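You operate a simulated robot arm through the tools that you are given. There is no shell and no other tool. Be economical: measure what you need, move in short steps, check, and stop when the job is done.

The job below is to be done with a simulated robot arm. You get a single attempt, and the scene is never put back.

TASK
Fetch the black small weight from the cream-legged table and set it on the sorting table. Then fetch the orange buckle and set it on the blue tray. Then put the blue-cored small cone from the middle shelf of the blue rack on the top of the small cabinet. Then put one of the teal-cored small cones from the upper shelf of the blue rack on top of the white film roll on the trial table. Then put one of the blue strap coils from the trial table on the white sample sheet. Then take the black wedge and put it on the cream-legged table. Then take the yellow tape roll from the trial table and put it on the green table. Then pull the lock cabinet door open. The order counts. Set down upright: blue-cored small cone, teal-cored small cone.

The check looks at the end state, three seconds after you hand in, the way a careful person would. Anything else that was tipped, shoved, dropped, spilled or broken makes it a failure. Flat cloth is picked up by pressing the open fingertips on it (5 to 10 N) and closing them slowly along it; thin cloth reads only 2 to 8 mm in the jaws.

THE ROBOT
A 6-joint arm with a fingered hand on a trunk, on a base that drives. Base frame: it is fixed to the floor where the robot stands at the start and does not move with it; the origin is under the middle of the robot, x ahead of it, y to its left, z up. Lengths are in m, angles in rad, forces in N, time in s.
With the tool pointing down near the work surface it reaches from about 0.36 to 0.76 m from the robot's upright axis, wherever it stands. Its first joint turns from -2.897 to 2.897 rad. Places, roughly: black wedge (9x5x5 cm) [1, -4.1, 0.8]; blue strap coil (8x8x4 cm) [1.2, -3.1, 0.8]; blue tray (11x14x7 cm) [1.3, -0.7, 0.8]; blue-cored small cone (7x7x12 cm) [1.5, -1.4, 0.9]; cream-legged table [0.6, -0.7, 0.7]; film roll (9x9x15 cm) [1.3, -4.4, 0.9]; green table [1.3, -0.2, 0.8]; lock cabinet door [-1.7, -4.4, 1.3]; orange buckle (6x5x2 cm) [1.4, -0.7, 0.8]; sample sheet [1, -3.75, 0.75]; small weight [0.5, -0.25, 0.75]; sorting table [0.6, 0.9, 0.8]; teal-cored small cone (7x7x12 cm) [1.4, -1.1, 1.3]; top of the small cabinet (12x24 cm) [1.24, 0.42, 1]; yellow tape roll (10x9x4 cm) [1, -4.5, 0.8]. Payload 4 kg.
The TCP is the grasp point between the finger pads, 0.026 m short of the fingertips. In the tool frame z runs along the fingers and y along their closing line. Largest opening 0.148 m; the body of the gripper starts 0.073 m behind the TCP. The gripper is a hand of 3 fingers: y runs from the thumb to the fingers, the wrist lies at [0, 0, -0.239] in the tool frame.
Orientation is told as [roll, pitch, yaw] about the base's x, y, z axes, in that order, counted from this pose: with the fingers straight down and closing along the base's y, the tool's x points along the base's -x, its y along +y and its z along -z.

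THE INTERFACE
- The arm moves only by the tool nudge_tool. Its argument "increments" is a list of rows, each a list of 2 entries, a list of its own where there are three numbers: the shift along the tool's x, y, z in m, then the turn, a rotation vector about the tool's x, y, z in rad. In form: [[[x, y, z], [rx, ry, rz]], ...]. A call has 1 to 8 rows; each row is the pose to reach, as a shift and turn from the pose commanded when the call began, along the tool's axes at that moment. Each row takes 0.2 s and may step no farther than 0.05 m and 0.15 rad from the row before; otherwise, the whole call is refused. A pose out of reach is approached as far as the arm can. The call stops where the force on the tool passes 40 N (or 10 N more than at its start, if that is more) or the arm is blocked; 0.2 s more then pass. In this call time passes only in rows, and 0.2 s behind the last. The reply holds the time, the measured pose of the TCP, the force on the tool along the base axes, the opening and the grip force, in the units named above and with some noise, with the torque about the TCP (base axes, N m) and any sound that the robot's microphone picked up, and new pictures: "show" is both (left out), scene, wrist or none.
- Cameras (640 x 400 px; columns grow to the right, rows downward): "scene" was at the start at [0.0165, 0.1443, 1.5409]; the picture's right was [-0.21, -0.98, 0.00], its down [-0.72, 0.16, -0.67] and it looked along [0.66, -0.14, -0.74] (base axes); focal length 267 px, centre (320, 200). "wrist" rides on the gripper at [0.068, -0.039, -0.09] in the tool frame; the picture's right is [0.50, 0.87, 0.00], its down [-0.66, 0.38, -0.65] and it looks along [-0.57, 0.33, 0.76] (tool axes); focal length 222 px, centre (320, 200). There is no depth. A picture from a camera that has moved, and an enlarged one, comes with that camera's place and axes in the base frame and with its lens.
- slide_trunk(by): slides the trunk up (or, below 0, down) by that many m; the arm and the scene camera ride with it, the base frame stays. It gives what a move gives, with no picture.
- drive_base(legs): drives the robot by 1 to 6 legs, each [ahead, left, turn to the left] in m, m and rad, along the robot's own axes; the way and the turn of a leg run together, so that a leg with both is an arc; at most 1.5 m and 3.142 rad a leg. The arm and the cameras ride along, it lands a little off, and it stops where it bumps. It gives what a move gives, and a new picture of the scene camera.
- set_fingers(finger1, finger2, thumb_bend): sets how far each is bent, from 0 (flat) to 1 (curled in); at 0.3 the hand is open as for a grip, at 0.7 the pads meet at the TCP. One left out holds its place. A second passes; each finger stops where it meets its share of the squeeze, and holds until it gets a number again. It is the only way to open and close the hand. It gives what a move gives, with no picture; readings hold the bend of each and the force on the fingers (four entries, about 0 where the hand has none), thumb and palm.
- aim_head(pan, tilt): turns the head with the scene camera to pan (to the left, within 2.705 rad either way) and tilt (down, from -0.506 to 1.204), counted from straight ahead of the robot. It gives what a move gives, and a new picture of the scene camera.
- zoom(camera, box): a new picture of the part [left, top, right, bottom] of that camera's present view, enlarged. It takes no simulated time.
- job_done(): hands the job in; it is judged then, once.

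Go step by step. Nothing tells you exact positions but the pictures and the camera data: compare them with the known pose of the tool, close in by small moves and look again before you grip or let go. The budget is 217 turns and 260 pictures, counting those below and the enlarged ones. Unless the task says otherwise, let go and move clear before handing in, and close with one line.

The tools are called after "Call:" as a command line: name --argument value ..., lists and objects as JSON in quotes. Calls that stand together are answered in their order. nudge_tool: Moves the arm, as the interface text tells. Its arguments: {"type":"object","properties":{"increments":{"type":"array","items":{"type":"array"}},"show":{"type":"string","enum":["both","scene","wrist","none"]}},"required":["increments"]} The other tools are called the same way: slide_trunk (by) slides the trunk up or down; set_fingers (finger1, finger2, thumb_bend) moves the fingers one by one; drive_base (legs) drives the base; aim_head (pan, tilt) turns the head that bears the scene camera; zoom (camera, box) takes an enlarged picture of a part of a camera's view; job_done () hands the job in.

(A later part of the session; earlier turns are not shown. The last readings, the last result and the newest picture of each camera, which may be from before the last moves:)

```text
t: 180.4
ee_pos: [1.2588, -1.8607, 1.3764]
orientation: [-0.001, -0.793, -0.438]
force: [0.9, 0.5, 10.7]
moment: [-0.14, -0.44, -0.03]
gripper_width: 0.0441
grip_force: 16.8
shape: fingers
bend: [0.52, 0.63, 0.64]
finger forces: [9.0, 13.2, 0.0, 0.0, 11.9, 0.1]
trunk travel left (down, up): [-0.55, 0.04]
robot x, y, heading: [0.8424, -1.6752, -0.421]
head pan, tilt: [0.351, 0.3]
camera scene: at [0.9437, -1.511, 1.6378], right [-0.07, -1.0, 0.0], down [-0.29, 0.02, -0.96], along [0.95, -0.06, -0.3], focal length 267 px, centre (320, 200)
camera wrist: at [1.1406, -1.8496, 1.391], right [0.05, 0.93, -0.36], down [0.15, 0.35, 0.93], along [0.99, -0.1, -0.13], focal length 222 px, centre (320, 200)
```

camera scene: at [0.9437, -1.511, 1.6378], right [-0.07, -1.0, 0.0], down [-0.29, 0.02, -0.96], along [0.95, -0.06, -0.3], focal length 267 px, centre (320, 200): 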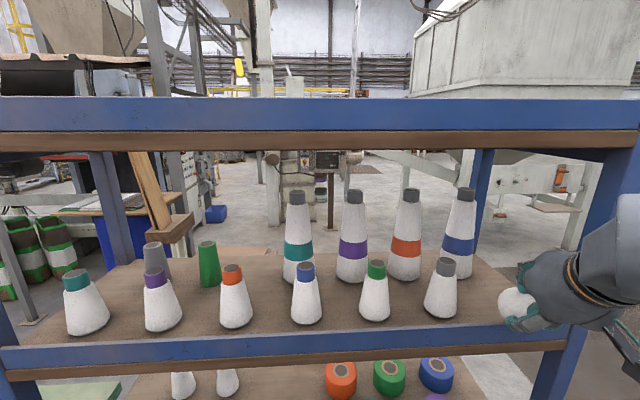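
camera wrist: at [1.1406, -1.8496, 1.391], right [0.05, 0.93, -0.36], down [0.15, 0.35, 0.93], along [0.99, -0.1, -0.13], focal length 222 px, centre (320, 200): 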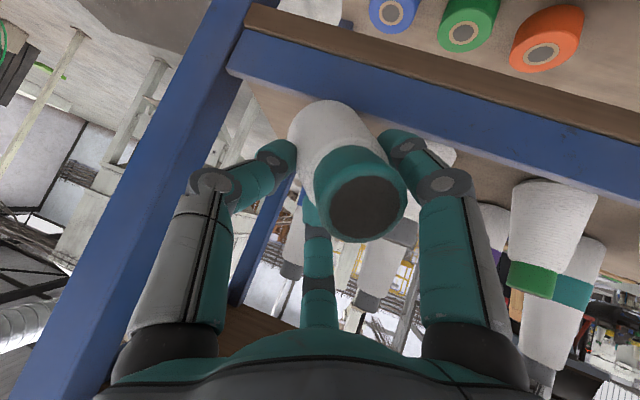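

The cone's base caught the rack's lip and the cone tipped back in the grip (still held). I'll raise it clear of the lip first and look.

Call:
nudge_tool --increments '[[[-0.014, 0, -0.014], [0, 0, 0]], [[-0.029, 0, -0.028], [0, 0, 0]], [[-0.043, 0, -0.042], [0, 0, 0]], [[-0.057, 0, -0.056], [0, 0, 0]]]'

Call:
zoom --camera "wrist" --box '[160, 60, 480, 260]'

Call:
zoom --camera "scene" --box '[440, 180, 640, 305]'

```text
t: 181.4
ee_pos: [1.2581, -1.8604, 1.4586]
orientation: [-0.001, -0.793, -0.438]
force: [0.0, 0.7, -2.1]
moment: [-0.01, 0.05, -0.03]
gripper_width: 0.044
grip_force: 12.4
shape: fingers
bend: [0.51, 0.64, 0.64]
finger forces: [11.0, 4.2, 0.0, 0.0, 9.7, 0.1]
trunk travel left (down, up): [-0.55, 0.04]
robot x, y, heading: [0.8432, -1.675, -0.417]
head pan, tilt: [0.351, 0.3]
camera scene: at [0.9445, -1.5113, 1.6377], right [-0.07, -1.0, 0.0], down [-0.3, 0.02, -0.96], along [0.95, -0.06, -0.3], focal length 267 px, centre (320, 200)
camera wrist: at [1.1407, -1.8499, 1.4718], right [0.05, 0.93, -0.36], down [0.15, 0.34, 0.93], along [0.99, -0.1, -0.13], focal length 222 px, centre (320, 200)
```

scene: 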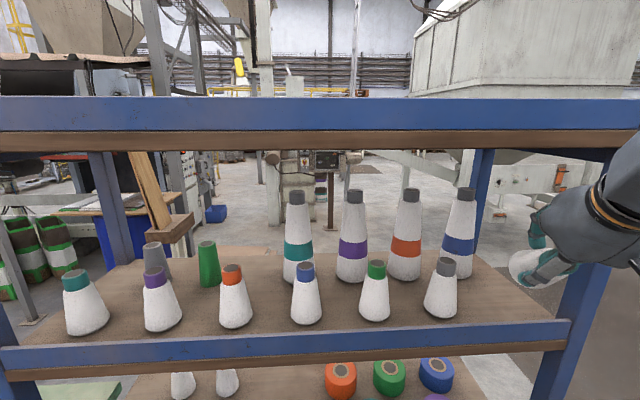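
wrist: 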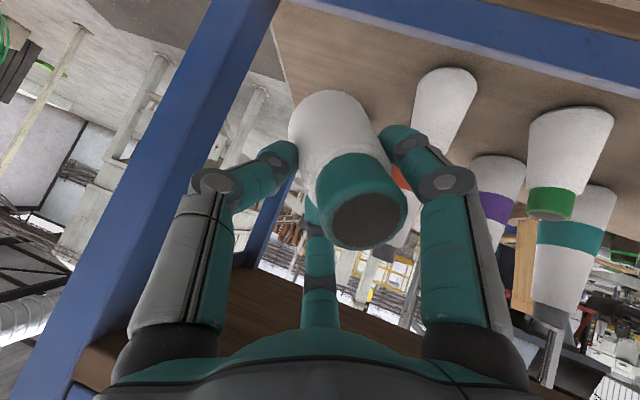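

```text
2.00 times, centred on (320, 160) of wrist
camera zoom: at [1.1407, -1.8499, 1.4718], right [0.05, 0.93, -0.36], down [0.15, 0.34, 0.93], along [0.99, -0.1, -0.13], focal length 444 px, centre (320, 280)
```

zoom: 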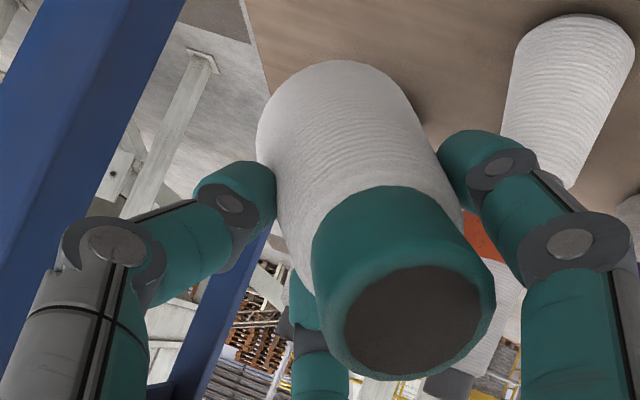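

```text
3.20 times, centred on (540, 242) of scene
camera zoom: at [0.9445, -1.5113, 1.6377], right [-0.07, -1.0, 0.0], down [-0.3, 0.02, -0.96], along [0.95, -0.06, -0.3], focal length 854 px, centre (-384, 64)
```

zoom: 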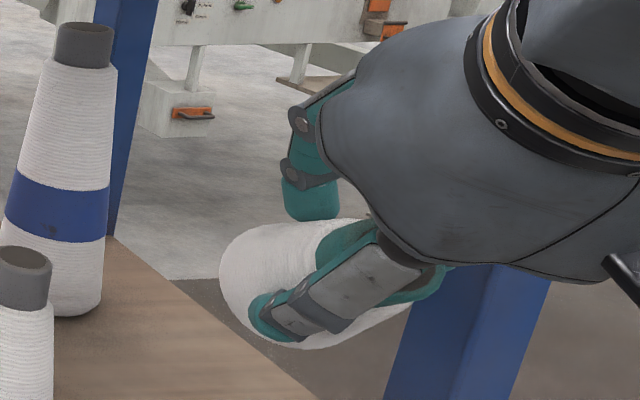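

The cone is firmly held with its axis along the tool axis (base forward), which is ideal: with the hand turned straight down it will hang upright. I'll back straight out of the rack, then turn the hand down.

Call:
drive_base --legs '[[-0.183, -0.081, 0]]'

Call:
nudge_tool --increments '[[[0, 0, 0], [0, 0.13, 0]], [[0, 0, 0], [0, 0.26, 0]], [[0, 0, 0], [0, 0.39, 0]], [[0, 0, 0], [0, 0.52, 0]], [[0, 0, 0], [0, 0.65, 0]], [[0, 0, 0], [0, 0.78, 0]]]'

```text
t: 183.0
ee_pos: [1.0589, -1.8598, 1.4575]
orientation: [0.001, -0.794, -0.436]
force: [-0.4, -0.1, -1.1]
moment: [0.0, 0.02, 0.04]
gripper_width: 0.0441
grip_force: 12.8
shape: fingers
bend: [0.51, 0.64, 0.64]
finger forces: [11.1, 4.2, 0.0, 0.0, 9.9, 0.1]
trunk travel left (down, up): [-0.55, 0.04]
robot x, y, heading: [0.6447, -1.6779, -0.417]
head pan, tilt: [0.351, 0.3]
camera scene: at [0.7438, -1.5108, 1.6377], right [-0.07, -1.0, 0.0], down [-0.29, 0.02, -0.96], along [0.95, -0.06, -0.3], focal length 267 px, centre (320, 200)
```

scene: 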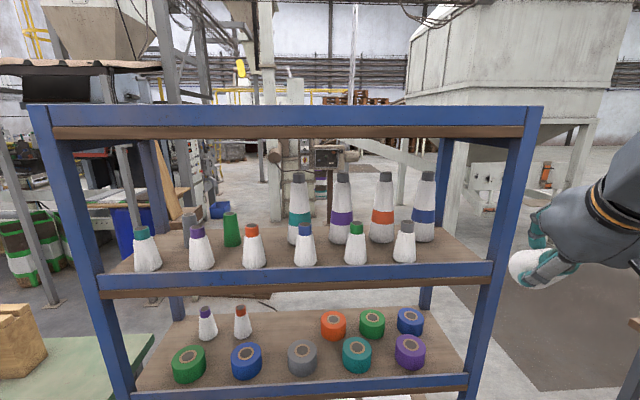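

```text
t: 184.4
ee_pos: [1.0581, -1.8597, 1.4524]
orientation: [0.001, -0.082, -0.435]
force: [-0.3, -0.9, -1.1]
moment: [-0.02, -0.04, 0.03]
gripper_width: 0.0441
grip_force: 12.1
shape: fingers
bend: [0.51, 0.64, 0.64]
finger forces: [10.7, 4.2, 0.1, 0.0, 9.9, 0.0]
out of reach, approached as far as the arm can: row 6
trunk travel left (down, up): [-0.55, 0.04]
robot x, y, heading: [0.6404, -1.6741, -0.415]
head pan, tilt: [0.351, 0.3]
camera scene: at [0.7436, -1.5104, 1.6377], right [-0.07, -1.0, 0.0], down [-0.29, 0.02, -0.96], along [0.95, -0.06, -0.3], focal length 267 px, centre (320, 200)
camera wrist: at [0.9728, -1.8639, 1.5369], right [-0.09, 1.0, -0.04], down [0.7, 0.09, 0.71], along [0.71, 0.03, -0.71], focal length 222 px, centre (320, 200)
```

scene: 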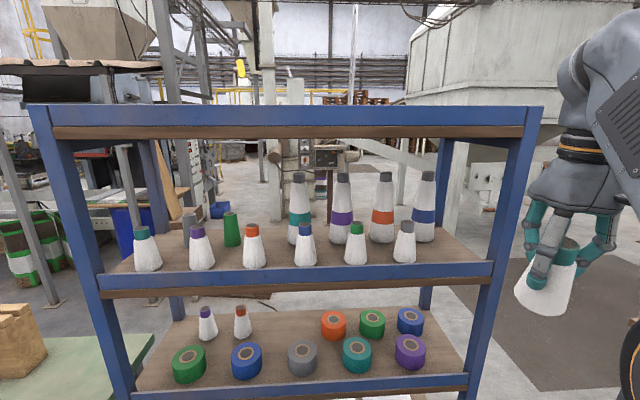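
wrist: 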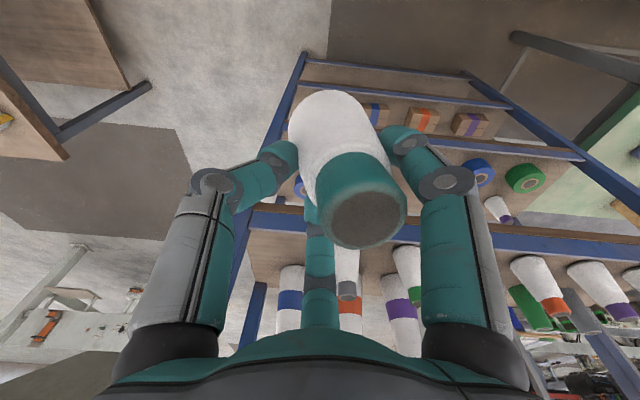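

The cone now hangs nearly upright under the hand. I'll square up and drive along the front of the trial table (x≈0.42).

Call:
drive_base --legs '[[0, 0, 0.415], [-0.22, -0.4, 0], [0, -1.1, 0], [0, -1.05, 0]]'

Call:
aim_head --pan 0.3 --tilt 0.75

```text
t: 198.7
ee_pos: [0.8625, -4.2426, 1.4523]
orientation: [0.001, -0.08, -0.038]
force: [0.3, 0.7, -1.8]
moment: [0.01, -0.02, -0.02]
gripper_width: 0.0441
grip_force: 12.4
shape: fingers
bend: [0.51, 0.64, 0.64]
finger forces: [10.7, 4.2, 0.0, 0.1, 9.9, 0.0]
trunk travel left (down, up): [-0.55, 0.04]
robot x, y, heading: [0.4066, -4.2345, -0.02]
head pan, tilt: [0.351, 0.3]
camera scene: at [0.4379, -4.0428, 1.6377], right [0.33, -0.95, 0.0], down [-0.28, -0.1, -0.96], along [0.9, 0.31, -0.3], focal length 267 px, centre (320, 200)
```

scene: 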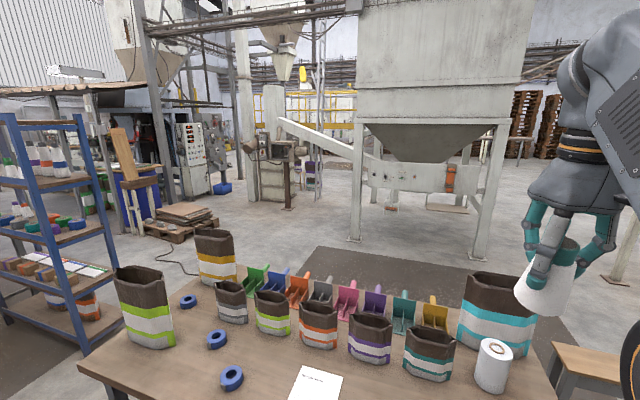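

```text
t: 199.6
ee_pos: [0.8605, -4.2425, 1.4535]
orientation: [0.0, -0.08, -0.04]
force: [-0.6, -1.5, -2.3]
moment: [-0.1, -0.01, 0.02]
gripper_width: 0.044
grip_force: 12.6
shape: fingers
bend: [0.51, 0.64, 0.64]
finger forces: [10.7, 4.2, 0.1, 0.0, 10.0, 0.0]
trunk travel left (down, up): [-0.55, 0.04]
robot x, y, heading: [0.404, -4.2324, -0.021]
head pan, tilt: [0.3, 0.75]
camera scene: at [0.4293, -4.05, 1.5974], right [0.28, -0.96, 0.0], down [-0.65, -0.19, -0.73], along [0.7, 0.2, -0.68], focal length 267 px, centre (320, 200)
```

scene: 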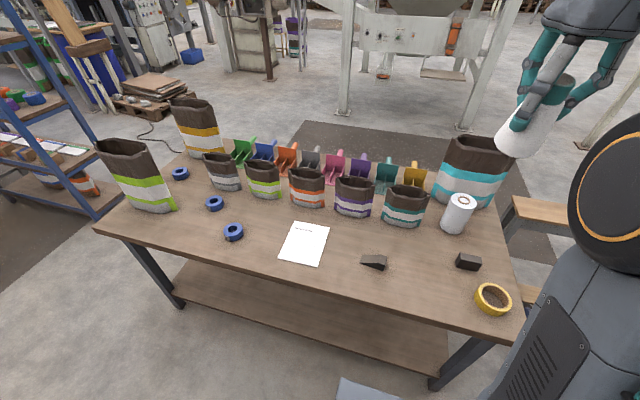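

The whole table is in view: film roll top ≈[1.255, -4.365, 0.93]. I'll drive 0.17 m closer and measure the cone's attitude in the hand.

Call:
drive_base --legs '[[0.17, 0.0, 0.02]]'

Call:
zoom --camera "scene" --box '[440, 20, 640, 240]'

Call:
zoom --camera "wrist" --box '[160, 60, 480, 260]'

```text
t: 201.0
ee_pos: [1.031, -4.2356, 1.4519]
orientation: [0.0, -0.08, -0.018]
force: [0.1, -0.1, -2.0]
moment: [-0.02, 0.02, 0.02]
gripper_width: 0.044
grip_force: 12.1
shape: fingers
bend: [0.51, 0.64, 0.64]
finger forces: [10.7, 4.3, 0.0, 0.0, 9.7, 0.1]
trunk travel left (down, up): [-0.55, 0.04]
robot x, y, heading: [0.578, -4.2362, 0.002]
head pan, tilt: [0.3, 0.75]
camera scene: at [0.5944, -4.0511, 1.5973], right [0.3, -0.96, 0.0], down [-0.65, -0.2, -0.73], along [0.7, 0.22, -0.68], focal length 267 px, centre (320, 200)
```

scene: 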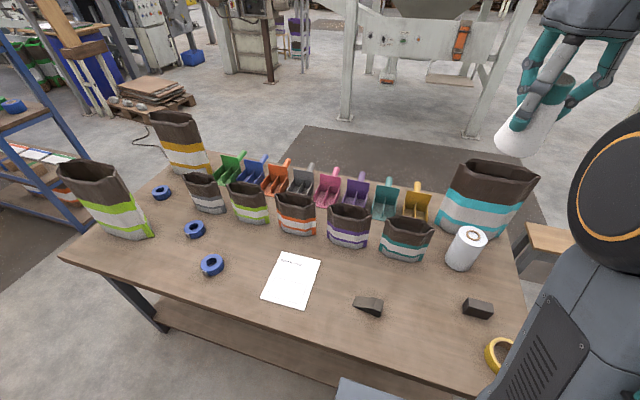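

```text
1.82 times, centred on (540, 130) of scene
camera zoom: at [0.5944, -4.0511, 1.5973], right [0.3, -0.96, 0.0], down [-0.65, -0.2, -0.73], along [0.7, 0.22, -0.68], focal length 485 px, centre (-80, 327)
```

zoom: 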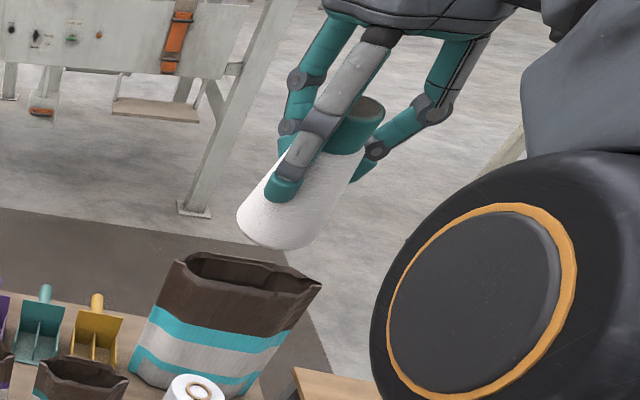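

```text
2.00 times, centred on (320, 160) of wrist
camera zoom: at [0.9552, -4.2745, 1.5362], right [-0.48, 0.88, -0.04], down [0.61, 0.37, 0.7], along [0.63, 0.32, -0.71], focal length 444 px, centre (320, 280)
```

zoom: 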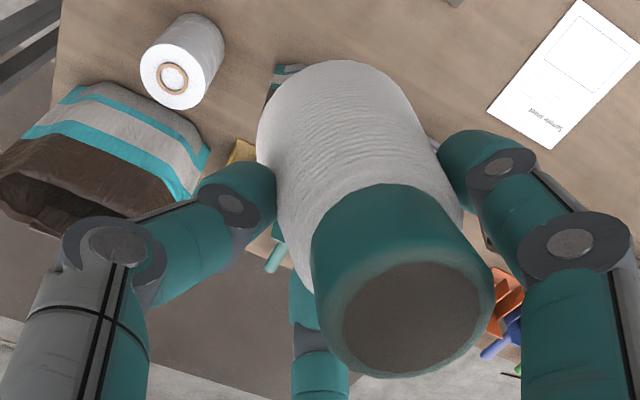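

The film roll's top is around [1.293, -4.371, 0.895], and the held cone leans ~8° back and ~6° left. I'll bring it near the roll and straighten it by turning the hand.

Call:
nudge_tool --increments '[[[-0.021, -0.012, 0.039], [-0.015, 0.0175, 0]], [[-0.042, -0.024, 0.079], [-0.029, 0.035, 0]], [[-0.062, -0.036, 0.118], [-0.043, 0.0525, 0]], [[-0.083, -0.048, 0.158], [-0.058, 0.07, 0]], [[-0.104, -0.059, 0.197], [-0.072, 0.0875, 0]], [[-0.125, -0.071, 0.236], [-0.086, 0.105, 0]], [[-0.145, -0.083, 0.276], [-0.1, 0.1225, 0]], [[-0.166, -0.095, 0.315], [-0.115, 0.14, 0]]]'

Call:
zoom --camera "scene" --box '[400, 130, 560, 290]'

```text
t: 202.8
ee_pos: [1.2209, -4.3328, 1.1489]
orientation: [0.116, 0.058, -0.009]
force: [-0.2, -0.6, -2.9]
moment: [-0.03, -0.05, -0.03]
gripper_width: 0.0437
grip_force: 12.3
shape: fingers
bend: [0.51, 0.64, 0.64]
finger forces: [10.6, 4.1, 0.0, 0.0, 10.0, 0.0]
trunk travel left (down, up): [-0.55, 0.04]
robot x, y, heading: [0.5742, -4.2387, -0.003]
head pan, tilt: [0.3, 0.75]
camera scene: at [0.5943, -4.0513, 1.5974], right [0.3, -0.96, 0.0], down [-0.65, -0.2, -0.73], along [0.7, 0.22, -0.68], focal length 267 px, centre (320, 200)
camera wrist: at [1.1576, -4.3825, 1.238], right [-0.48, 0.87, 0.13], down [0.7, 0.29, 0.65], along [0.53, 0.41, -0.75], focal length 222 px, centre (320, 200)
```

scene: 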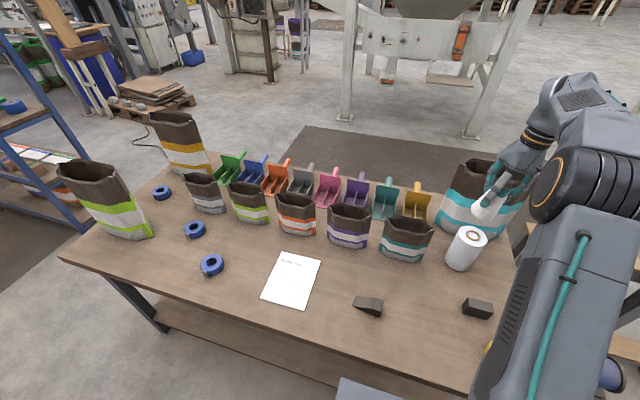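
wrist: 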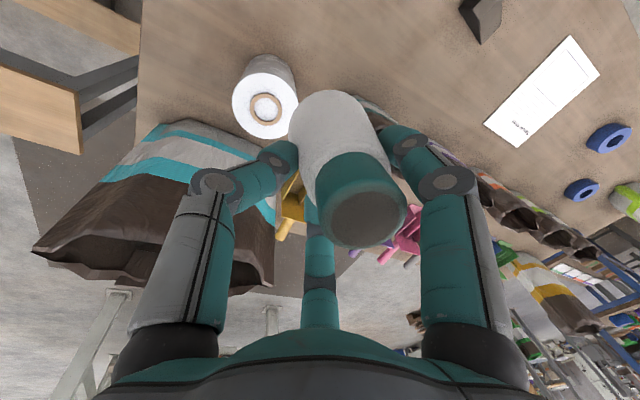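

```text
2.50 times, centred on (480, 210) of scene
camera zoom: at [0.5943, -4.0513, 1.5974], right [0.3, -0.96, 0.0], down [-0.65, -0.2, -0.73], along [0.7, 0.22, -0.68], focal length 667 px, centre (-80, 175)
```

zoom: 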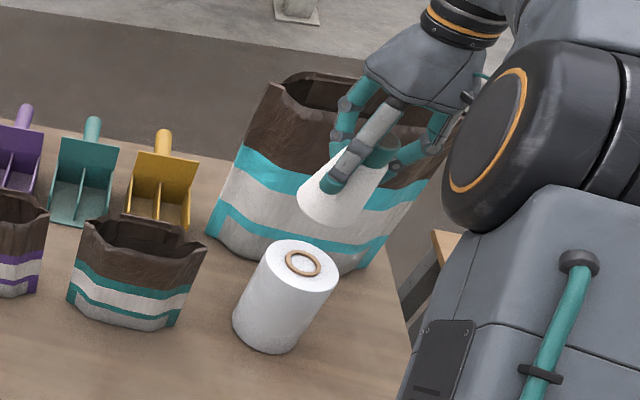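

Compared with the roll's vertical sides the cone now leans toward -y, so my sideways correction was wrong. I'll undo it and look again at higher zoom.

Call:
nudge_tool --increments '[[[0, 0, 0], [0.1, 0, 0]]]' --show "none"

Call:
zoom --camera "scene" --box '[430, 160, 540, 270]'

Call:
zoom --camera "wrist" --box '[200, 30, 440, 260]'

```text
t: 203.2
ee_pos: [1.2196, -4.3337, 1.1494]
orientation: [0.016, 0.058, -0.012]
force: [-0.1, 0.1, -1.9]
moment: [-0.02, -0.06, -0.01]
gripper_width: 0.044
grip_force: 12.3
shape: fingers
bend: [0.51, 0.65, 0.64]
finger forces: [10.7, 4.2, 0.1, 0.1, 9.9, 0.1]
trunk travel left (down, up): [-0.55, 0.04]
robot x, y, heading: [0.5764, -4.2384, 0.002]
head pan, tilt: [0.3, 0.75]
```

```text
3.64 times, centred on (485, 215) of scene
camera zoom: at [0.5932, -4.051, 1.5973], right [0.3, -0.96, 0.0], down [-0.65, -0.2, -0.73], along [0.7, 0.22, -0.68], focal length 970 px, centre (-280, 146)
```

zoom: 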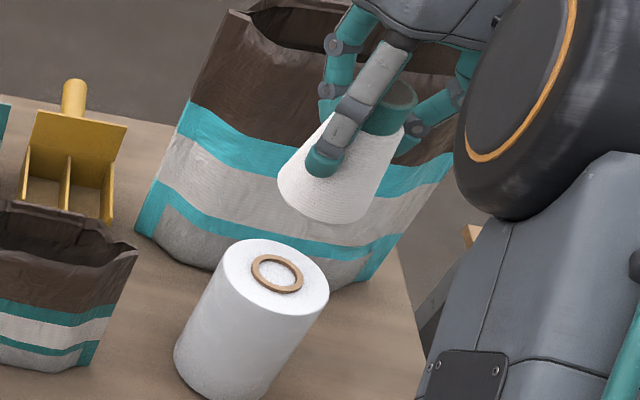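

```text
1.74 times, centred on (320, 145) of wrist
camera zoom: at [1.1563, -4.374, 1.2437], right [-0.49, 0.87, 0.04], down [0.7, 0.36, 0.62], along [0.53, 0.33, -0.78], focal length 386 px, centre (320, 296)
```

zoom: 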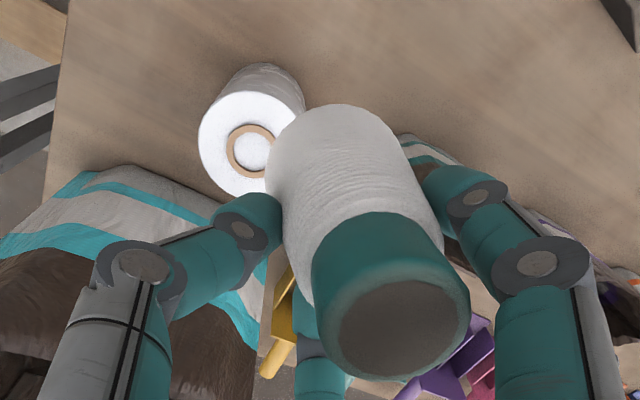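

Attitude is close enough to upright (base will settle flat). The roll's top is ≈[1.280, -4.362, 0.90] and the cone's base centre ≈[1.204, -4.327]; I'll move over and lower part of the way.

Call:
nudge_tool --increments '[[[-0.04, -0.018, 0.0], [0, 0, 0]], [[-0.08, -0.035, 0.0], [0, 0, 0]], [[-0.08, -0.035, 0.035], [0, 0, 0]], [[-0.08, -0.035, 0.066], [0, 0, 0]]]'

Call:
zoom --camera "scene" --box '[430, 160, 540, 270]'

Call:
zoom --camera "wrist" --box '[200, 30, 440, 260]'

```text
t: 204.2
ee_pos: [1.29, -4.3602, 1.0749]
orientation: [0.016, 0.057, -0.014]
force: [0.8, 0.2, -2.1]
moment: [-0.01, 0.01, -0.01]
gripper_width: 0.0438
grip_force: 12.2
shape: fingers
bend: [0.51, 0.65, 0.64]
finger forces: [10.7, 4.4, 0.0, 0.1, 9.8, 0.1]
out of reach, approached as far as the arm can: row 2, 3, 4
trunk travel left (down, up): [-0.55, 0.04]
robot x, y, heading: [0.5751, -4.2399, 0.003]
head pan, tilt: [0.3, 0.75]
camera scene: at [0.5941, -4.051, 1.5973], right [0.3, -0.96, 0.0], down [-0.65, -0.2, -0.73], along [0.7, 0.22, -0.68], focal length 267 px, centre (320, 200)
camera wrist: at [1.2275, -4.401, 1.1693], right [-0.49, 0.87, 0.04], down [0.7, 0.36, 0.62], along [0.53, 0.33, -0.78], focal length 222 px, centre (320, 200)
```

scene: 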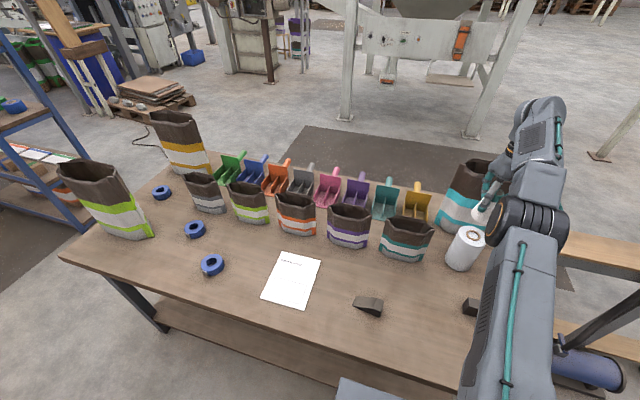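
wrist: 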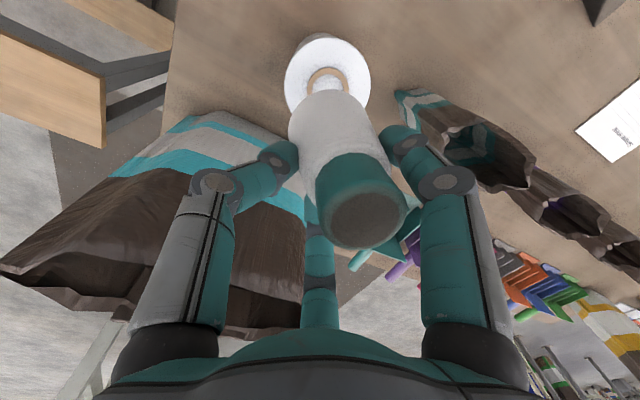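

```text
3.64 times, centred on (485, 215) of scene
camera zoom: at [0.5941, -4.051, 1.5973], right [0.3, -0.96, 0.0], down [-0.65, -0.2, -0.73], along [0.7, 0.22, -0.68], focal length 970 px, centre (-280, 146)
```

zoom: 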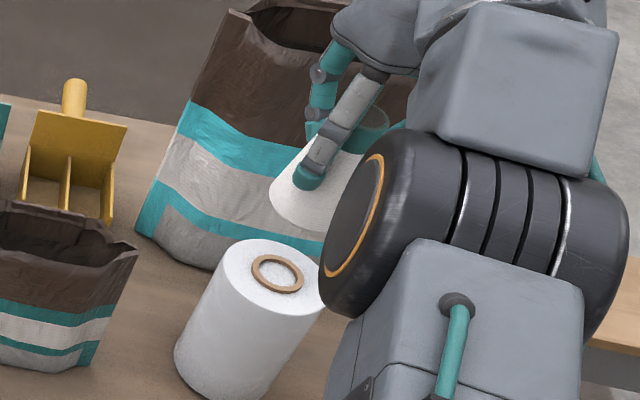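

```text
1.74 times, centred on (320, 145) of wrist
camera zoom: at [1.2275, -4.401, 1.1693], right [-0.49, 0.87, 0.04], down [0.7, 0.36, 0.62], along [0.53, 0.33, -0.78], focal length 386 px, centre (320, 296)
```

zoom: 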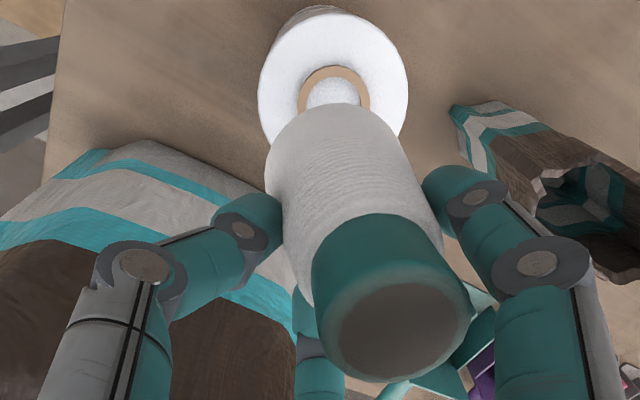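

Aligned within several millimetres (roll centre ≈[1.268, -4.357]). Lowering in steps and watching the force.

Call:
nudge_tool --increments '[[[0.008, 0.004, 0.02], [0, 0, 0]], [[0.01, 0.004, 0.035], [0, 0, 0]], [[0.01, 0.004, 0.05], [0, 0, 0]]]' --show "none"

Call:
zoom --camera "wrist" --box '[200, 30, 440, 260]'

Call:
zoom --camera "scene" --box '[430, 160, 540, 270]'

```text
t: 205.0
ee_pos: [1.2771, -4.3565, 1.0275]
orientation: [0.016, 0.059, -0.01]
force: [0.1, 0.9, -2.3]
moment: [-0.02, -0.04, 0.05]
gripper_width: 0.0437
grip_force: 12.7
shape: fingers
bend: [0.51, 0.65, 0.64]
finger forces: [10.4, 4.3, 0.2, 0.1, 9.6, 0.0]
trunk travel left (down, up): [-0.55, 0.04]
robot x, y, heading: [0.5781, -4.2348, -0.009]
head pan, tilt: [0.3, 0.75]
```

```text
1.74 times, centred on (320, 145) of wrist
camera zoom: at [1.215, -4.3976, 1.1211], right [-0.49, 0.87, 0.04], down [0.7, 0.36, 0.62], along [0.53, 0.33, -0.78], focal length 386 px, centre (320, 296)
```

zoom: 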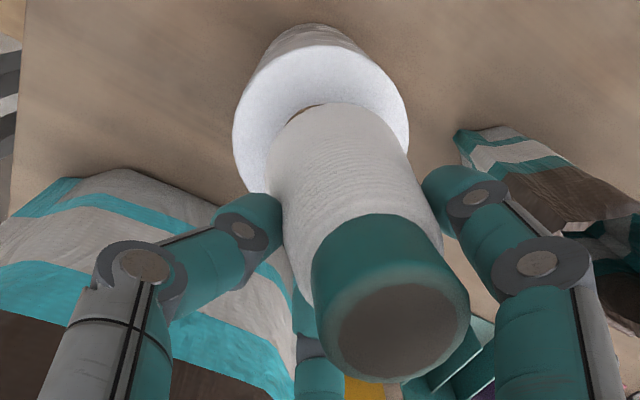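

```text
3.64 times, centred on (485, 215) of scene
camera zoom: at [0.594, -4.0513, 1.5973], right [0.3, -0.96, 0.0], down [-0.65, -0.2, -0.73], along [0.7, 0.22, -0.68], focal length 970 px, centre (-280, 146)
```

zoom: 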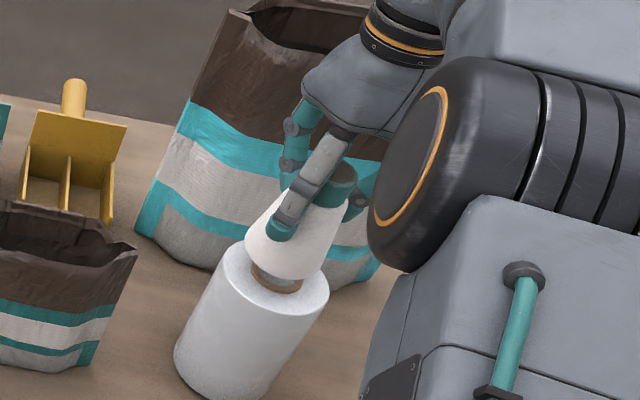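

Nearly there; about 3 cm of gap left and good centring. Fine steps down.

Call:
nudge_tool --increments '[[[-0.002, -0.002, 0.01], [0, 0, 0]], [[-0.002, -0.002, 0.016], [0, 0, 0]], [[-0.002, -0.002, 0.021], [0, 0, 0]], [[-0.002, -0.002, 0.026], [0, 0, 0]]]' --show "none"

Call:
zoom --camera "scene" --box '[430, 160, 540, 270]'

```text
t: 206.0
ee_pos: [1.2766, -4.3599, 1.0058]
orientation: [0.014, 0.048, -0.011]
force: [9.6, -3.9, 37.4]
moment: [0.01, 0.15, 0.07]
gripper_width: 0.0438
grip_force: 21.5
shape: fingers
bend: [0.5, 0.64, 0.67]
finger forces: [13.0, 9.9, 0.0, 0.0, 21.3, 0.1]
trunk travel left (down, up): [-0.55, 0.04]
robot x, y, heading: [0.5748, -4.2362, 0.001]
head pan, tilt: [0.3, 0.75]
```

```text
3.64 times, centred on (485, 215) of scene
camera zoom: at [0.591, -4.051, 1.598], right [0.3, -0.96, 0.0], down [-0.65, -0.2, -0.73], along [0.7, 0.22, -0.68], focal length 970 px, centre (-280, 146)
```

zoom: 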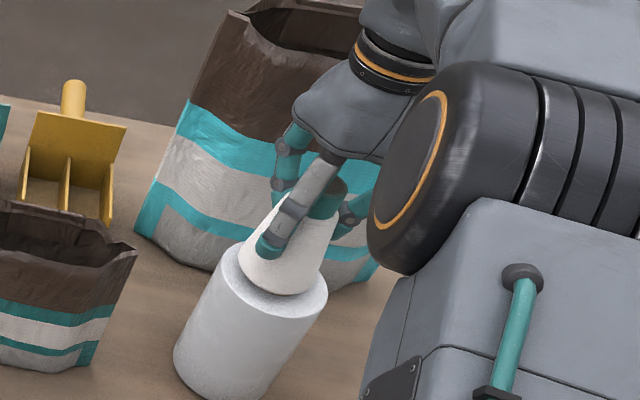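

Firmly in contact (37 N). I'll ease the pressure off before releasing.

Call:
nudge_tool --increments '[[[0, 0, -0.006], [0, 0, 0]]]' --show "none"

Call:
set_fingers --finger1 0.47 --finger2 0.58 --thumb_bend 0.58

Call:
zoom --camera "wrist" --box '[160, 30, 480, 260]'

```text
t: 206.4
ee_pos: [1.276, -4.3593, 1.0066]
orientation: [0.016, 0.059, -0.012]
force: [5.2, -2.1, 20.0]
moment: [-0.08, 0.0, 0.04]
gripper_width: 0.0442
grip_force: 18.4
shape: fingers
bend: [0.5, 0.64, 0.67]
finger forces: [12.2, 7.8, 0.0, 0.1, 17.5, 0.0]
trunk travel left (down, up): [-0.55, 0.04]
robot x, y, heading: [0.5728, -4.237, 0.003]
head pan, tilt: [0.3, 0.75]
```

```text
t: 207.4
ee_pos: [1.2765, -4.3583, 1.0069]
orientation: [0.014, 0.06, -0.01]
force: [0.3, 0.1, -0.1]
moment: [0.01, -0.01, 0.01]
gripper_width: 0.0558
grip_force: 0.0
shape: fingers
bend: [0.47, 0.57, 0.57]
finger forces: [0.1, 0.0, 0.0, 0.0, 0.0, 0.1]
trunk travel left (down, up): [-0.55, 0.04]
robot x, y, heading: [0.5757, -4.2364, -0.0]
head pan, tilt: [0.3, 0.75]
```

```text
1.74 times, centred on (320, 145) of wrist
camera zoom: at [1.2142, -4.3994, 1.1], right [-0.49, 0.87, 0.04], down [0.7, 0.36, 0.62], along [0.52, 0.33, -0.78], focal length 386 px, centre (320, 296)
```

zoom: 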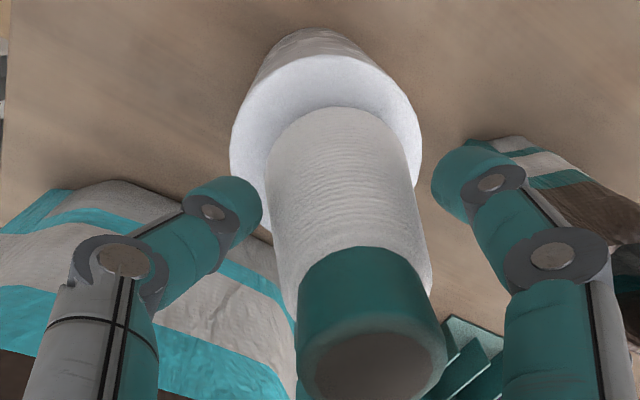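

The cone stands free on the film roll. Opening a bit more and rising straight up.

Call:
set_fingers --finger1 0.4 --finger2 0.42 --thumb_bend 0.45

Call:
nudge_tool --increments '[[[0, 0, -0.03], [0, 0, 0]], [[0, 0, -0.07], [0, 0, 0]], [[0.005, 0, -0.115], [0, 0, 0]], [[0.02, 0, -0.16], [0, 0, 0]], [[0.05, 0.02, -0.19], [0, 0, 0]], [[0.08, 0.05, -0.21], [0, 0, 0]], [[0.11, 0.08, -0.22], [0, 0, 0]]]' --show "scene"

Call:
zoom --camera "scene" --box '[420, 140, 540, 290]'

```text
t: 208.4
ee_pos: [1.2769, -4.3589, 1.0065]
orientation: [0.017, 0.06, -0.009]
force: [-0.3, 0.2, -0.4]
moment: [0.03, -0.02, 0.01]
gripper_width: 0.0865
grip_force: 0.1
shape: fingers
bend: [0.4, 0.42, 0.45]
finger forces: [0.0, 0.0, 0.0, 0.0, 0.0, 0.1]
trunk travel left (down, up): [-0.55, 0.04]
robot x, y, heading: [0.5747, -4.2377, 0.0]
head pan, tilt: [0.3, 0.75]
```

```text
t: 210.0
ee_pos: [1.179, -4.2814, 1.2346]
orientation: [0.016, 0.057, -0.011]
force: [0.3, 0.2, 0.2]
moment: [0.01, 0.02, 0.02]
gripper_width: 0.0868
grip_force: 0.1
shape: fingers
bend: [0.4, 0.42, 0.45]
finger forces: [0.0, 0.0, 0.0, 0.0, 0.0, 0.0]
out of reach, approached as far as the arm can: row 3, 4
trunk travel left (down, up): [-0.55, 0.04]
robot x, y, heading: [0.5729, -4.2391, -0.0]
head pan, tilt: [0.3, 0.75]
camera scene: at [0.5936, -4.0509, 1.5972], right [0.3, -0.96, 0.0], down [-0.65, -0.2, -0.73], along [0.7, 0.22, -0.68], focal length 267 px, centre (320, 200)
```

scene: 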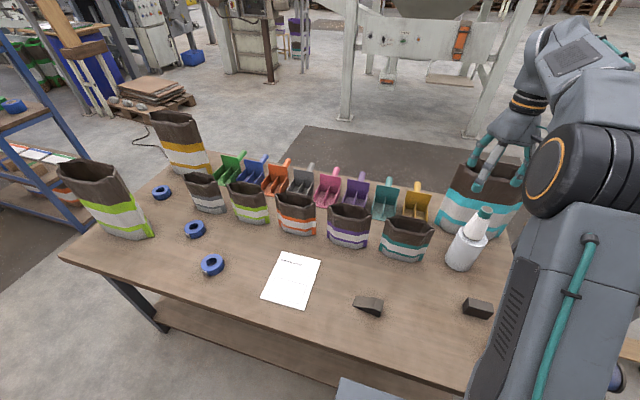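

```text
2.67 times, centred on (480, 215) of scene
camera zoom: at [0.5936, -4.0509, 1.5972], right [0.3, -0.96, 0.0], down [-0.65, -0.2, -0.73], along [0.7, 0.22, -0.68], focal length 712 px, centre (-107, 160)
```

zoom: 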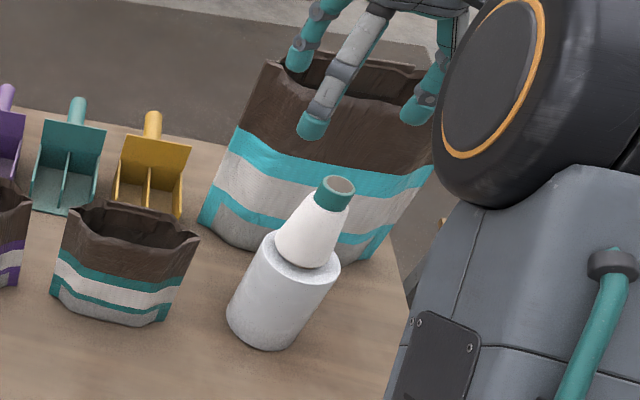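

The teal cone stands upright on the film roll. Next, the blue strap coil nearest the sheet (≈[1.0, -3.51]); I'll drive to stand between coil and sheet.

Call:
drive_base --legs '[[-0.08, 0.0, 0], [0, 0.6, 0]]'

Call:
aim_head --pan 0.1 --tilt 0.95

```text
t: 214.1
ee_pos: [1.0966, -3.6762, 1.2347]
orientation: [0.016, 0.058, -0.003]
force: [-0.4, -0.8, 0.4]
moment: [-0.02, -0.02, -0.01]
gripper_width: 0.0868
grip_force: 0.1
shape: fingers
bend: [0.4, 0.42, 0.45]
finger forces: [0.0, 0.0, 0.0, 0.0, 0.0, 0.1]
trunk travel left (down, up): [-0.55, 0.04]
robot x, y, heading: [0.4923, -3.6337, 0.009]
head pan, tilt: [0.3, 0.75]
camera scene: at [0.5092, -3.4497, 1.5973], right [0.3, -0.95, 0.0], down [-0.65, -0.21, -0.73], along [0.7, 0.22, -0.68], focal length 267 px, centre (320, 200)
```

scene: 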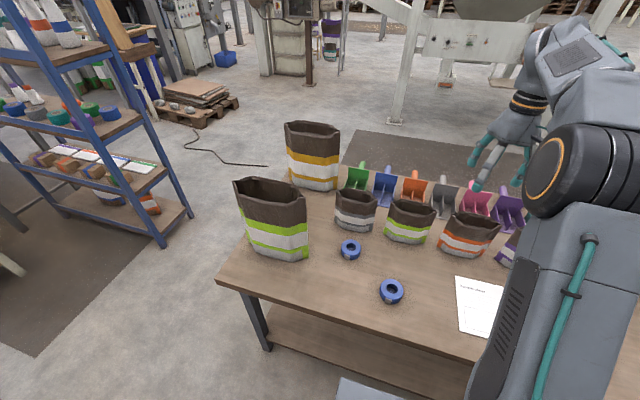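

```text
t: 214.8
ee_pos: [1.096, -3.6741, 1.2344]
orientation: [0.016, 0.058, -0.003]
force: [-0.1, 0.6, -0.5]
moment: [0.01, 0.01, 0.01]
gripper_width: 0.0867
grip_force: 0.1
shape: fingers
bend: [0.4, 0.42, 0.45]
finger forces: [0.0, 0.0, 0.1, 0.0, 0.0, 0.1]
trunk travel left (down, up): [-0.55, 0.04]
robot x, y, heading: [0.4927, -3.6366, 0.012]
head pan, tilt: [0.099, 0.949]
camera scene: at [0.5025, -3.4672, 1.5818], right [0.11, -0.99, 0.0], down [-0.81, -0.09, -0.58], along [0.58, 0.06, -0.81], focal length 267 px, centre (320, 200)
```

scene: 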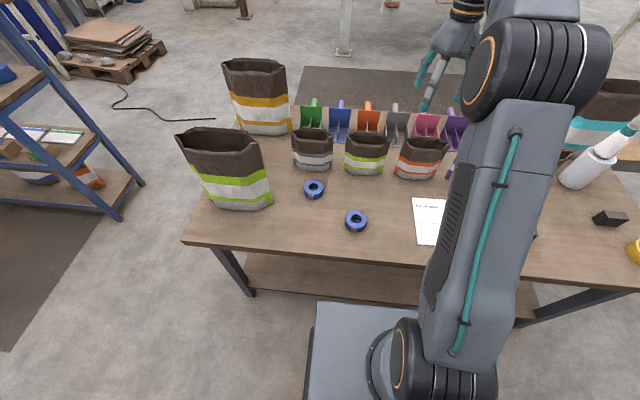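

Coil at ≈[1.006, -3.544]. Moving the hand over it with fingers open.

Call:
nudge_tool --increments '[[[0.011, 0.019, 0.04], [0.002, -0.008, 0]], [[0.021, 0.037, 0.08], [0.005, -0.017, 0]], [[0.031, 0.055, 0.12], [0.007, -0.025, 0]], [[0.042, 0.074, 0.16], [0.009, -0.033, 0]], [[0.052, 0.092, 0.2], [0.011, -0.042, 0]], [[0.062, 0.111, 0.24], [0.014, -0.05, 0]], [[0.0726, 0.13, 0.28], [0.016, -0.058, 0]]]'

Call:
set_fingers --finger1 0.35 --finger2 0.35 --thumb_bend 0.35

```text
t: 216.4
ee_pos: [1.0058, -3.5384, 0.9607]
orientation: [-0.002, -0.001, -0.004]
force: [-0.1, -0.8, 0.1]
moment: [-0.01, 0.02, -0.01]
gripper_width: 0.0869
grip_force: 0.0
shape: fingers
bend: [0.4, 0.42, 0.45]
finger forces: [0.0, 0.1, 0.1, 0.0, 0.0, 0.0]
trunk travel left (down, up): [-0.55, 0.04]
robot x, y, heading: [0.4927, -3.6352, 0.007]
head pan, tilt: [0.099, 0.949]
camera scene: at [0.5026, -3.4671, 1.5818], right [0.11, -0.99, 0.0], down [-0.81, -0.09, -0.58], along [0.58, 0.06, -0.81], focal length 267 px, centre (320, 200)
camera wrist: at [0.9383, -3.5787, 1.0498], right [-0.5, 0.87, 0.0], down [0.66, 0.38, 0.65], along [0.57, 0.33, -0.76], focal length 222 px, centre (320, 200)
```

scene: 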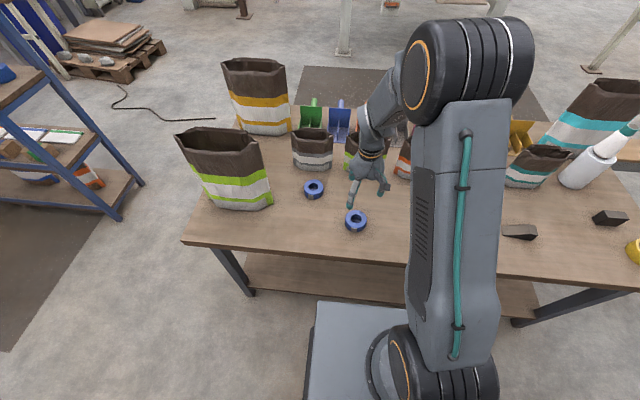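
wrist: 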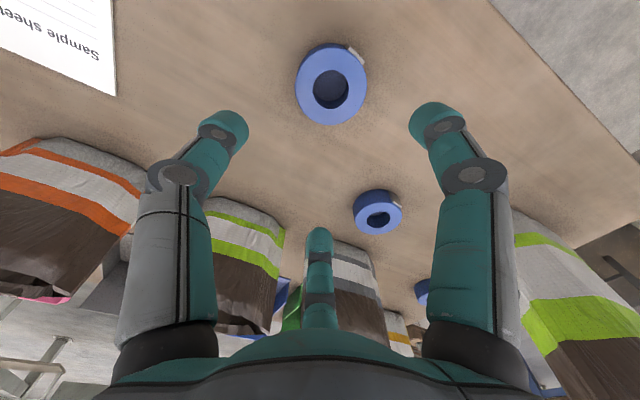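

```text
t: 217.4
ee_pos: [1.0071, -3.539, 0.9593]
orientation: [0.0, -0.001, -0.003]
force: [-0.4, -0.3, 0.4]
moment: [-0.02, 0.04, 0.02]
gripper_width: 0.1106
grip_force: 0.1
shape: fingers
bend: [0.35, 0.35, 0.35]
finger forces: [0.0, 0.0, 0.0, 0.1, 0.0, 0.1]
trunk travel left (down, up): [-0.55, 0.04]
robot x, y, heading: [0.4913, -3.636, 0.009]
head pan, tilt: [0.099, 0.949]
```

Refined: coil at ≈[0.987, -3.540]. Lowering around it.

Call:
nudge_tool --increments '[[[0.018, -0.001, 0.04], [0, 0, 0]], [[0.018, -0.001, 0.08], [0, 0, 0]], [[0.018, -0.001, 0.11], [0, 0, 0]], [[0.018, -0.001, 0.125], [0, 0, 0]]]'

```text
t: 218.4
ee_pos: [0.9893, -3.542, 0.8343]
orientation: [0.0, 0.0, -0.005]
force: [-0.1, 0.5, -0.1]
moment: [-0.02, -0.01, 0.0]
gripper_width: 0.1109
grip_force: 0.0
shape: fingers
bend: [0.35, 0.35, 0.35]
finger forces: [0.1, 0.0, 0.0, 0.1, 0.1, 0.0]
trunk travel left (down, up): [-0.55, 0.04]
robot x, y, heading: [0.4943, -3.6326, 0.007]
head pan, tilt: [0.099, 0.949]
camera scene: at [0.5026, -3.4672, 1.5818], right [0.11, -0.99, 0.0], down [-0.81, -0.09, -0.58], along [0.58, 0.06, -0.81], focal length 267 px, centre (320, 200)
camera wrist: at [0.9217, -3.5801, 0.9251], right [-0.5, 0.87, 0.0], down [0.66, 0.38, 0.65], along [0.57, 0.32, -0.76], focal length 222 px, centre (320, 200)
```

scene: 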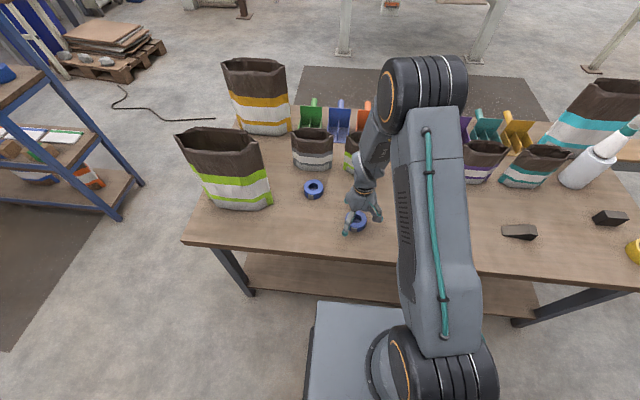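
wrist: 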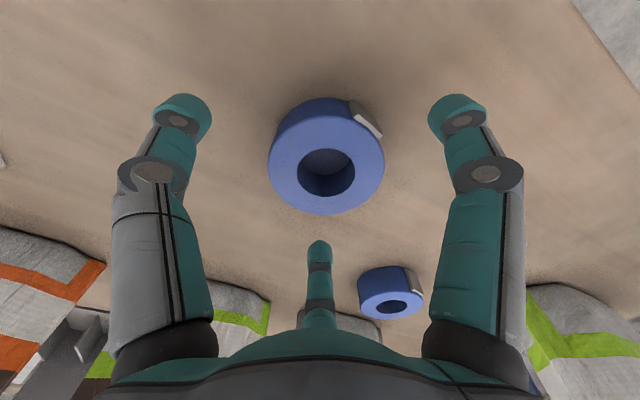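

Well centred. Down to the table, then close.

Call:
nudge_tool --increments '[[[0.001, 0.003, 0.01], [0, 0, 0]], [[0.001, 0.003, 0.017], [0, 0, 0]], [[0.001, 0.003, 0.022], [0, 0, 0]]]' --show "none"

Call:
set_fingers --finger1 0.7 --finger2 0.7 --thumb_bend 0.7

Call:
zoom --camera "wrist" --box '[100, 40, 540, 315]'

```text
t: 219.2
ee_pos: [0.9881, -3.5383, 0.8129]
orientation: [0.0, -0.001, -0.003]
force: [0.4, 0.1, 0.4]
moment: [0.0, 0.02, -0.02]
gripper_width: 0.1109
grip_force: 0.2
shape: fingers
bend: [0.35, 0.35, 0.35]
finger forces: [0.1, 0.0, 0.0, 0.1, 0.0, 0.0]
trunk travel left (down, up): [-0.55, 0.04]
robot x, y, heading: [0.4946, -3.6379, 0.007]
head pan, tilt: [0.099, 0.949]
```

```text
t: 220.2
ee_pos: [0.989, -3.5391, 0.8139]
orientation: [-0.002, -0.001, -0.002]
force: [1.8, -4.9, 19.8]
moment: [0.21, -0.03, 0.01]
gripper_width: 0.055
grip_force: 32.3
shape: fingers
bend: [0.5, 0.52, 0.58]
finger forces: [22.2, 21.8, 0.0, 0.0, 19.8, 0.0]
trunk travel left (down, up): [-0.55, 0.04]
robot x, y, heading: [0.4915, -3.6353, 0.011]
head pan, tilt: [0.099, 0.949]
```

```text
1.45 times, centred on (320, 178) of wrist
camera zoom: at [0.9207, -3.5784, 0.9042], right [-0.5, 0.87, 0.0], down [0.66, 0.38, 0.66], along [0.57, 0.33, -0.76], focal length 323 px, centre (320, 233)
```

zoom: 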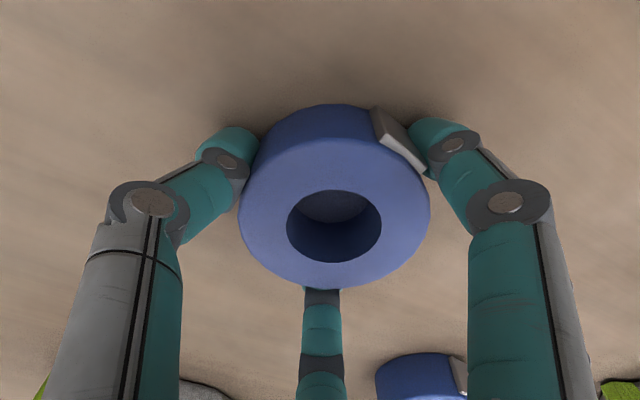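

Secure grip (32 N). Lifting and carrying to the sheet centre [1.04, -3.807].

Call:
nudge_tool --increments '[[[0, 0, -0.045], [0, 0, 0]], [[0, 0, -0.09], [0, 0, 0]], [[-0.009, -0.045, -0.09], [0, 0, 0]], [[-0.017, -0.09, -0.09], [0, 0, 0]], [[-0.026, -0.135, -0.09], [0, 0, 0]], [[-0.034, -0.18, -0.09], [0, 0, 0]], [[-0.043, -0.225, -0.09], [0, 0, 0]], [[-0.051, -0.268, -0.09], [0, 0, 0]]]'

```text
t: 222.0
ee_pos: [1.0371, -3.8064, 0.9033]
orientation: [0.0, 0.002, -0.003]
force: [-0.5, -0.1, -1.0]
moment: [0.0, 0.01, -0.03]
gripper_width: 0.0547
grip_force: 21.4
shape: fingers
bend: [0.49, 0.52, 0.59]
finger forces: [13.3, 12.1, 0.0, 0.0, 17.1, 0.0]
trunk travel left (down, up): [-0.55, 0.04]
robot x, y, heading: [0.4902, -3.6383, 0.01]
head pan, tilt: [0.099, 0.949]
camera scene: at [0.5026, -3.4675, 1.5818], right [0.11, -0.99, 0.0], down [-0.81, -0.09, -0.58], along [0.58, 0.06, -0.81], focal length 267 px, centre (320, 200)
camera wrist: at [0.9706, -3.8461, 0.9943], right [-0.5, 0.87, 0.0], down [0.66, 0.38, 0.65], along [0.57, 0.33, -0.76], focal length 222 px, centre (320, 200)
```

scene: 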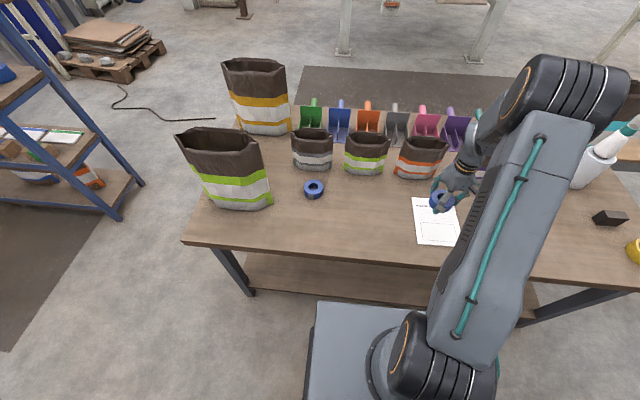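
wrist: 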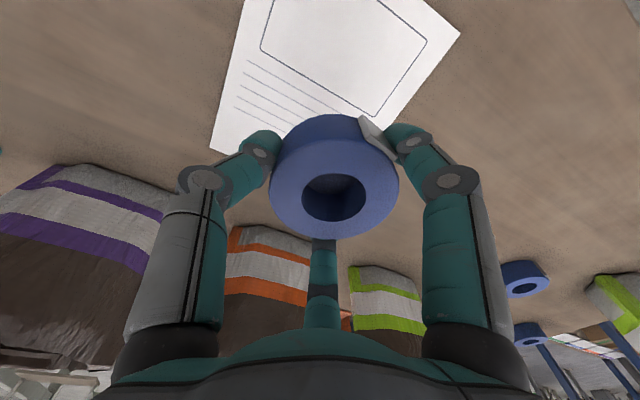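

Centred over the sheet. Lowering (coil rested at TCP z≈0.813 before).

Call:
nudge_tool --increments '[[[0, -0.004, 0.04], [0, 0, 0]], [[0, -0.004, 0.07], [0, 0, 0]], [[0, -0.004, 0.082], [0, 0, 0]], [[0, -0.004, 0.088], [0, 0, 0]]]' --show "scene"

```text
t: 223.0
ee_pos: [1.0379, -3.8111, 0.8178]
orientation: [-0.003, 0.0, -0.003]
force: [-1.2, 0.5, 12.3]
moment: [0.38, -0.19, -0.02]
gripper_width: 0.0548
grip_force: 26.8
shape: fingers
bend: [0.49, 0.52, 0.59]
finger forces: [16.3, 20.6, 0.1, 0.0, 16.8, 0.0]
trunk travel left (down, up): [-0.55, 0.04]
robot x, y, heading: [0.4896, -3.6317, 0.007]
head pan, tilt: [0.099, 0.949]
camera scene: at [0.5016, -3.467, 1.5821], right [0.11, -0.99, 0.0], down [-0.81, -0.09, -0.58], along [0.58, 0.06, -0.81], focal length 267 px, centre (320, 200)
```

scene: 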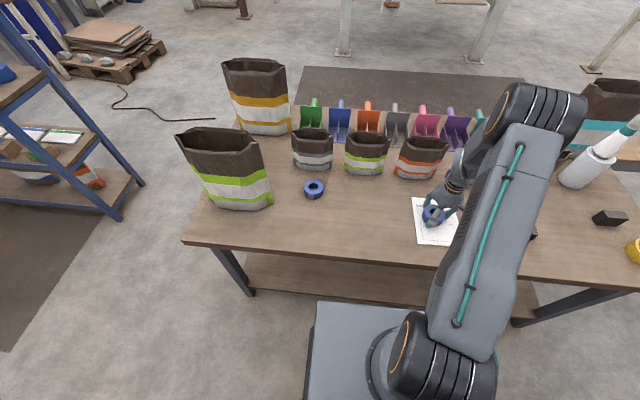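

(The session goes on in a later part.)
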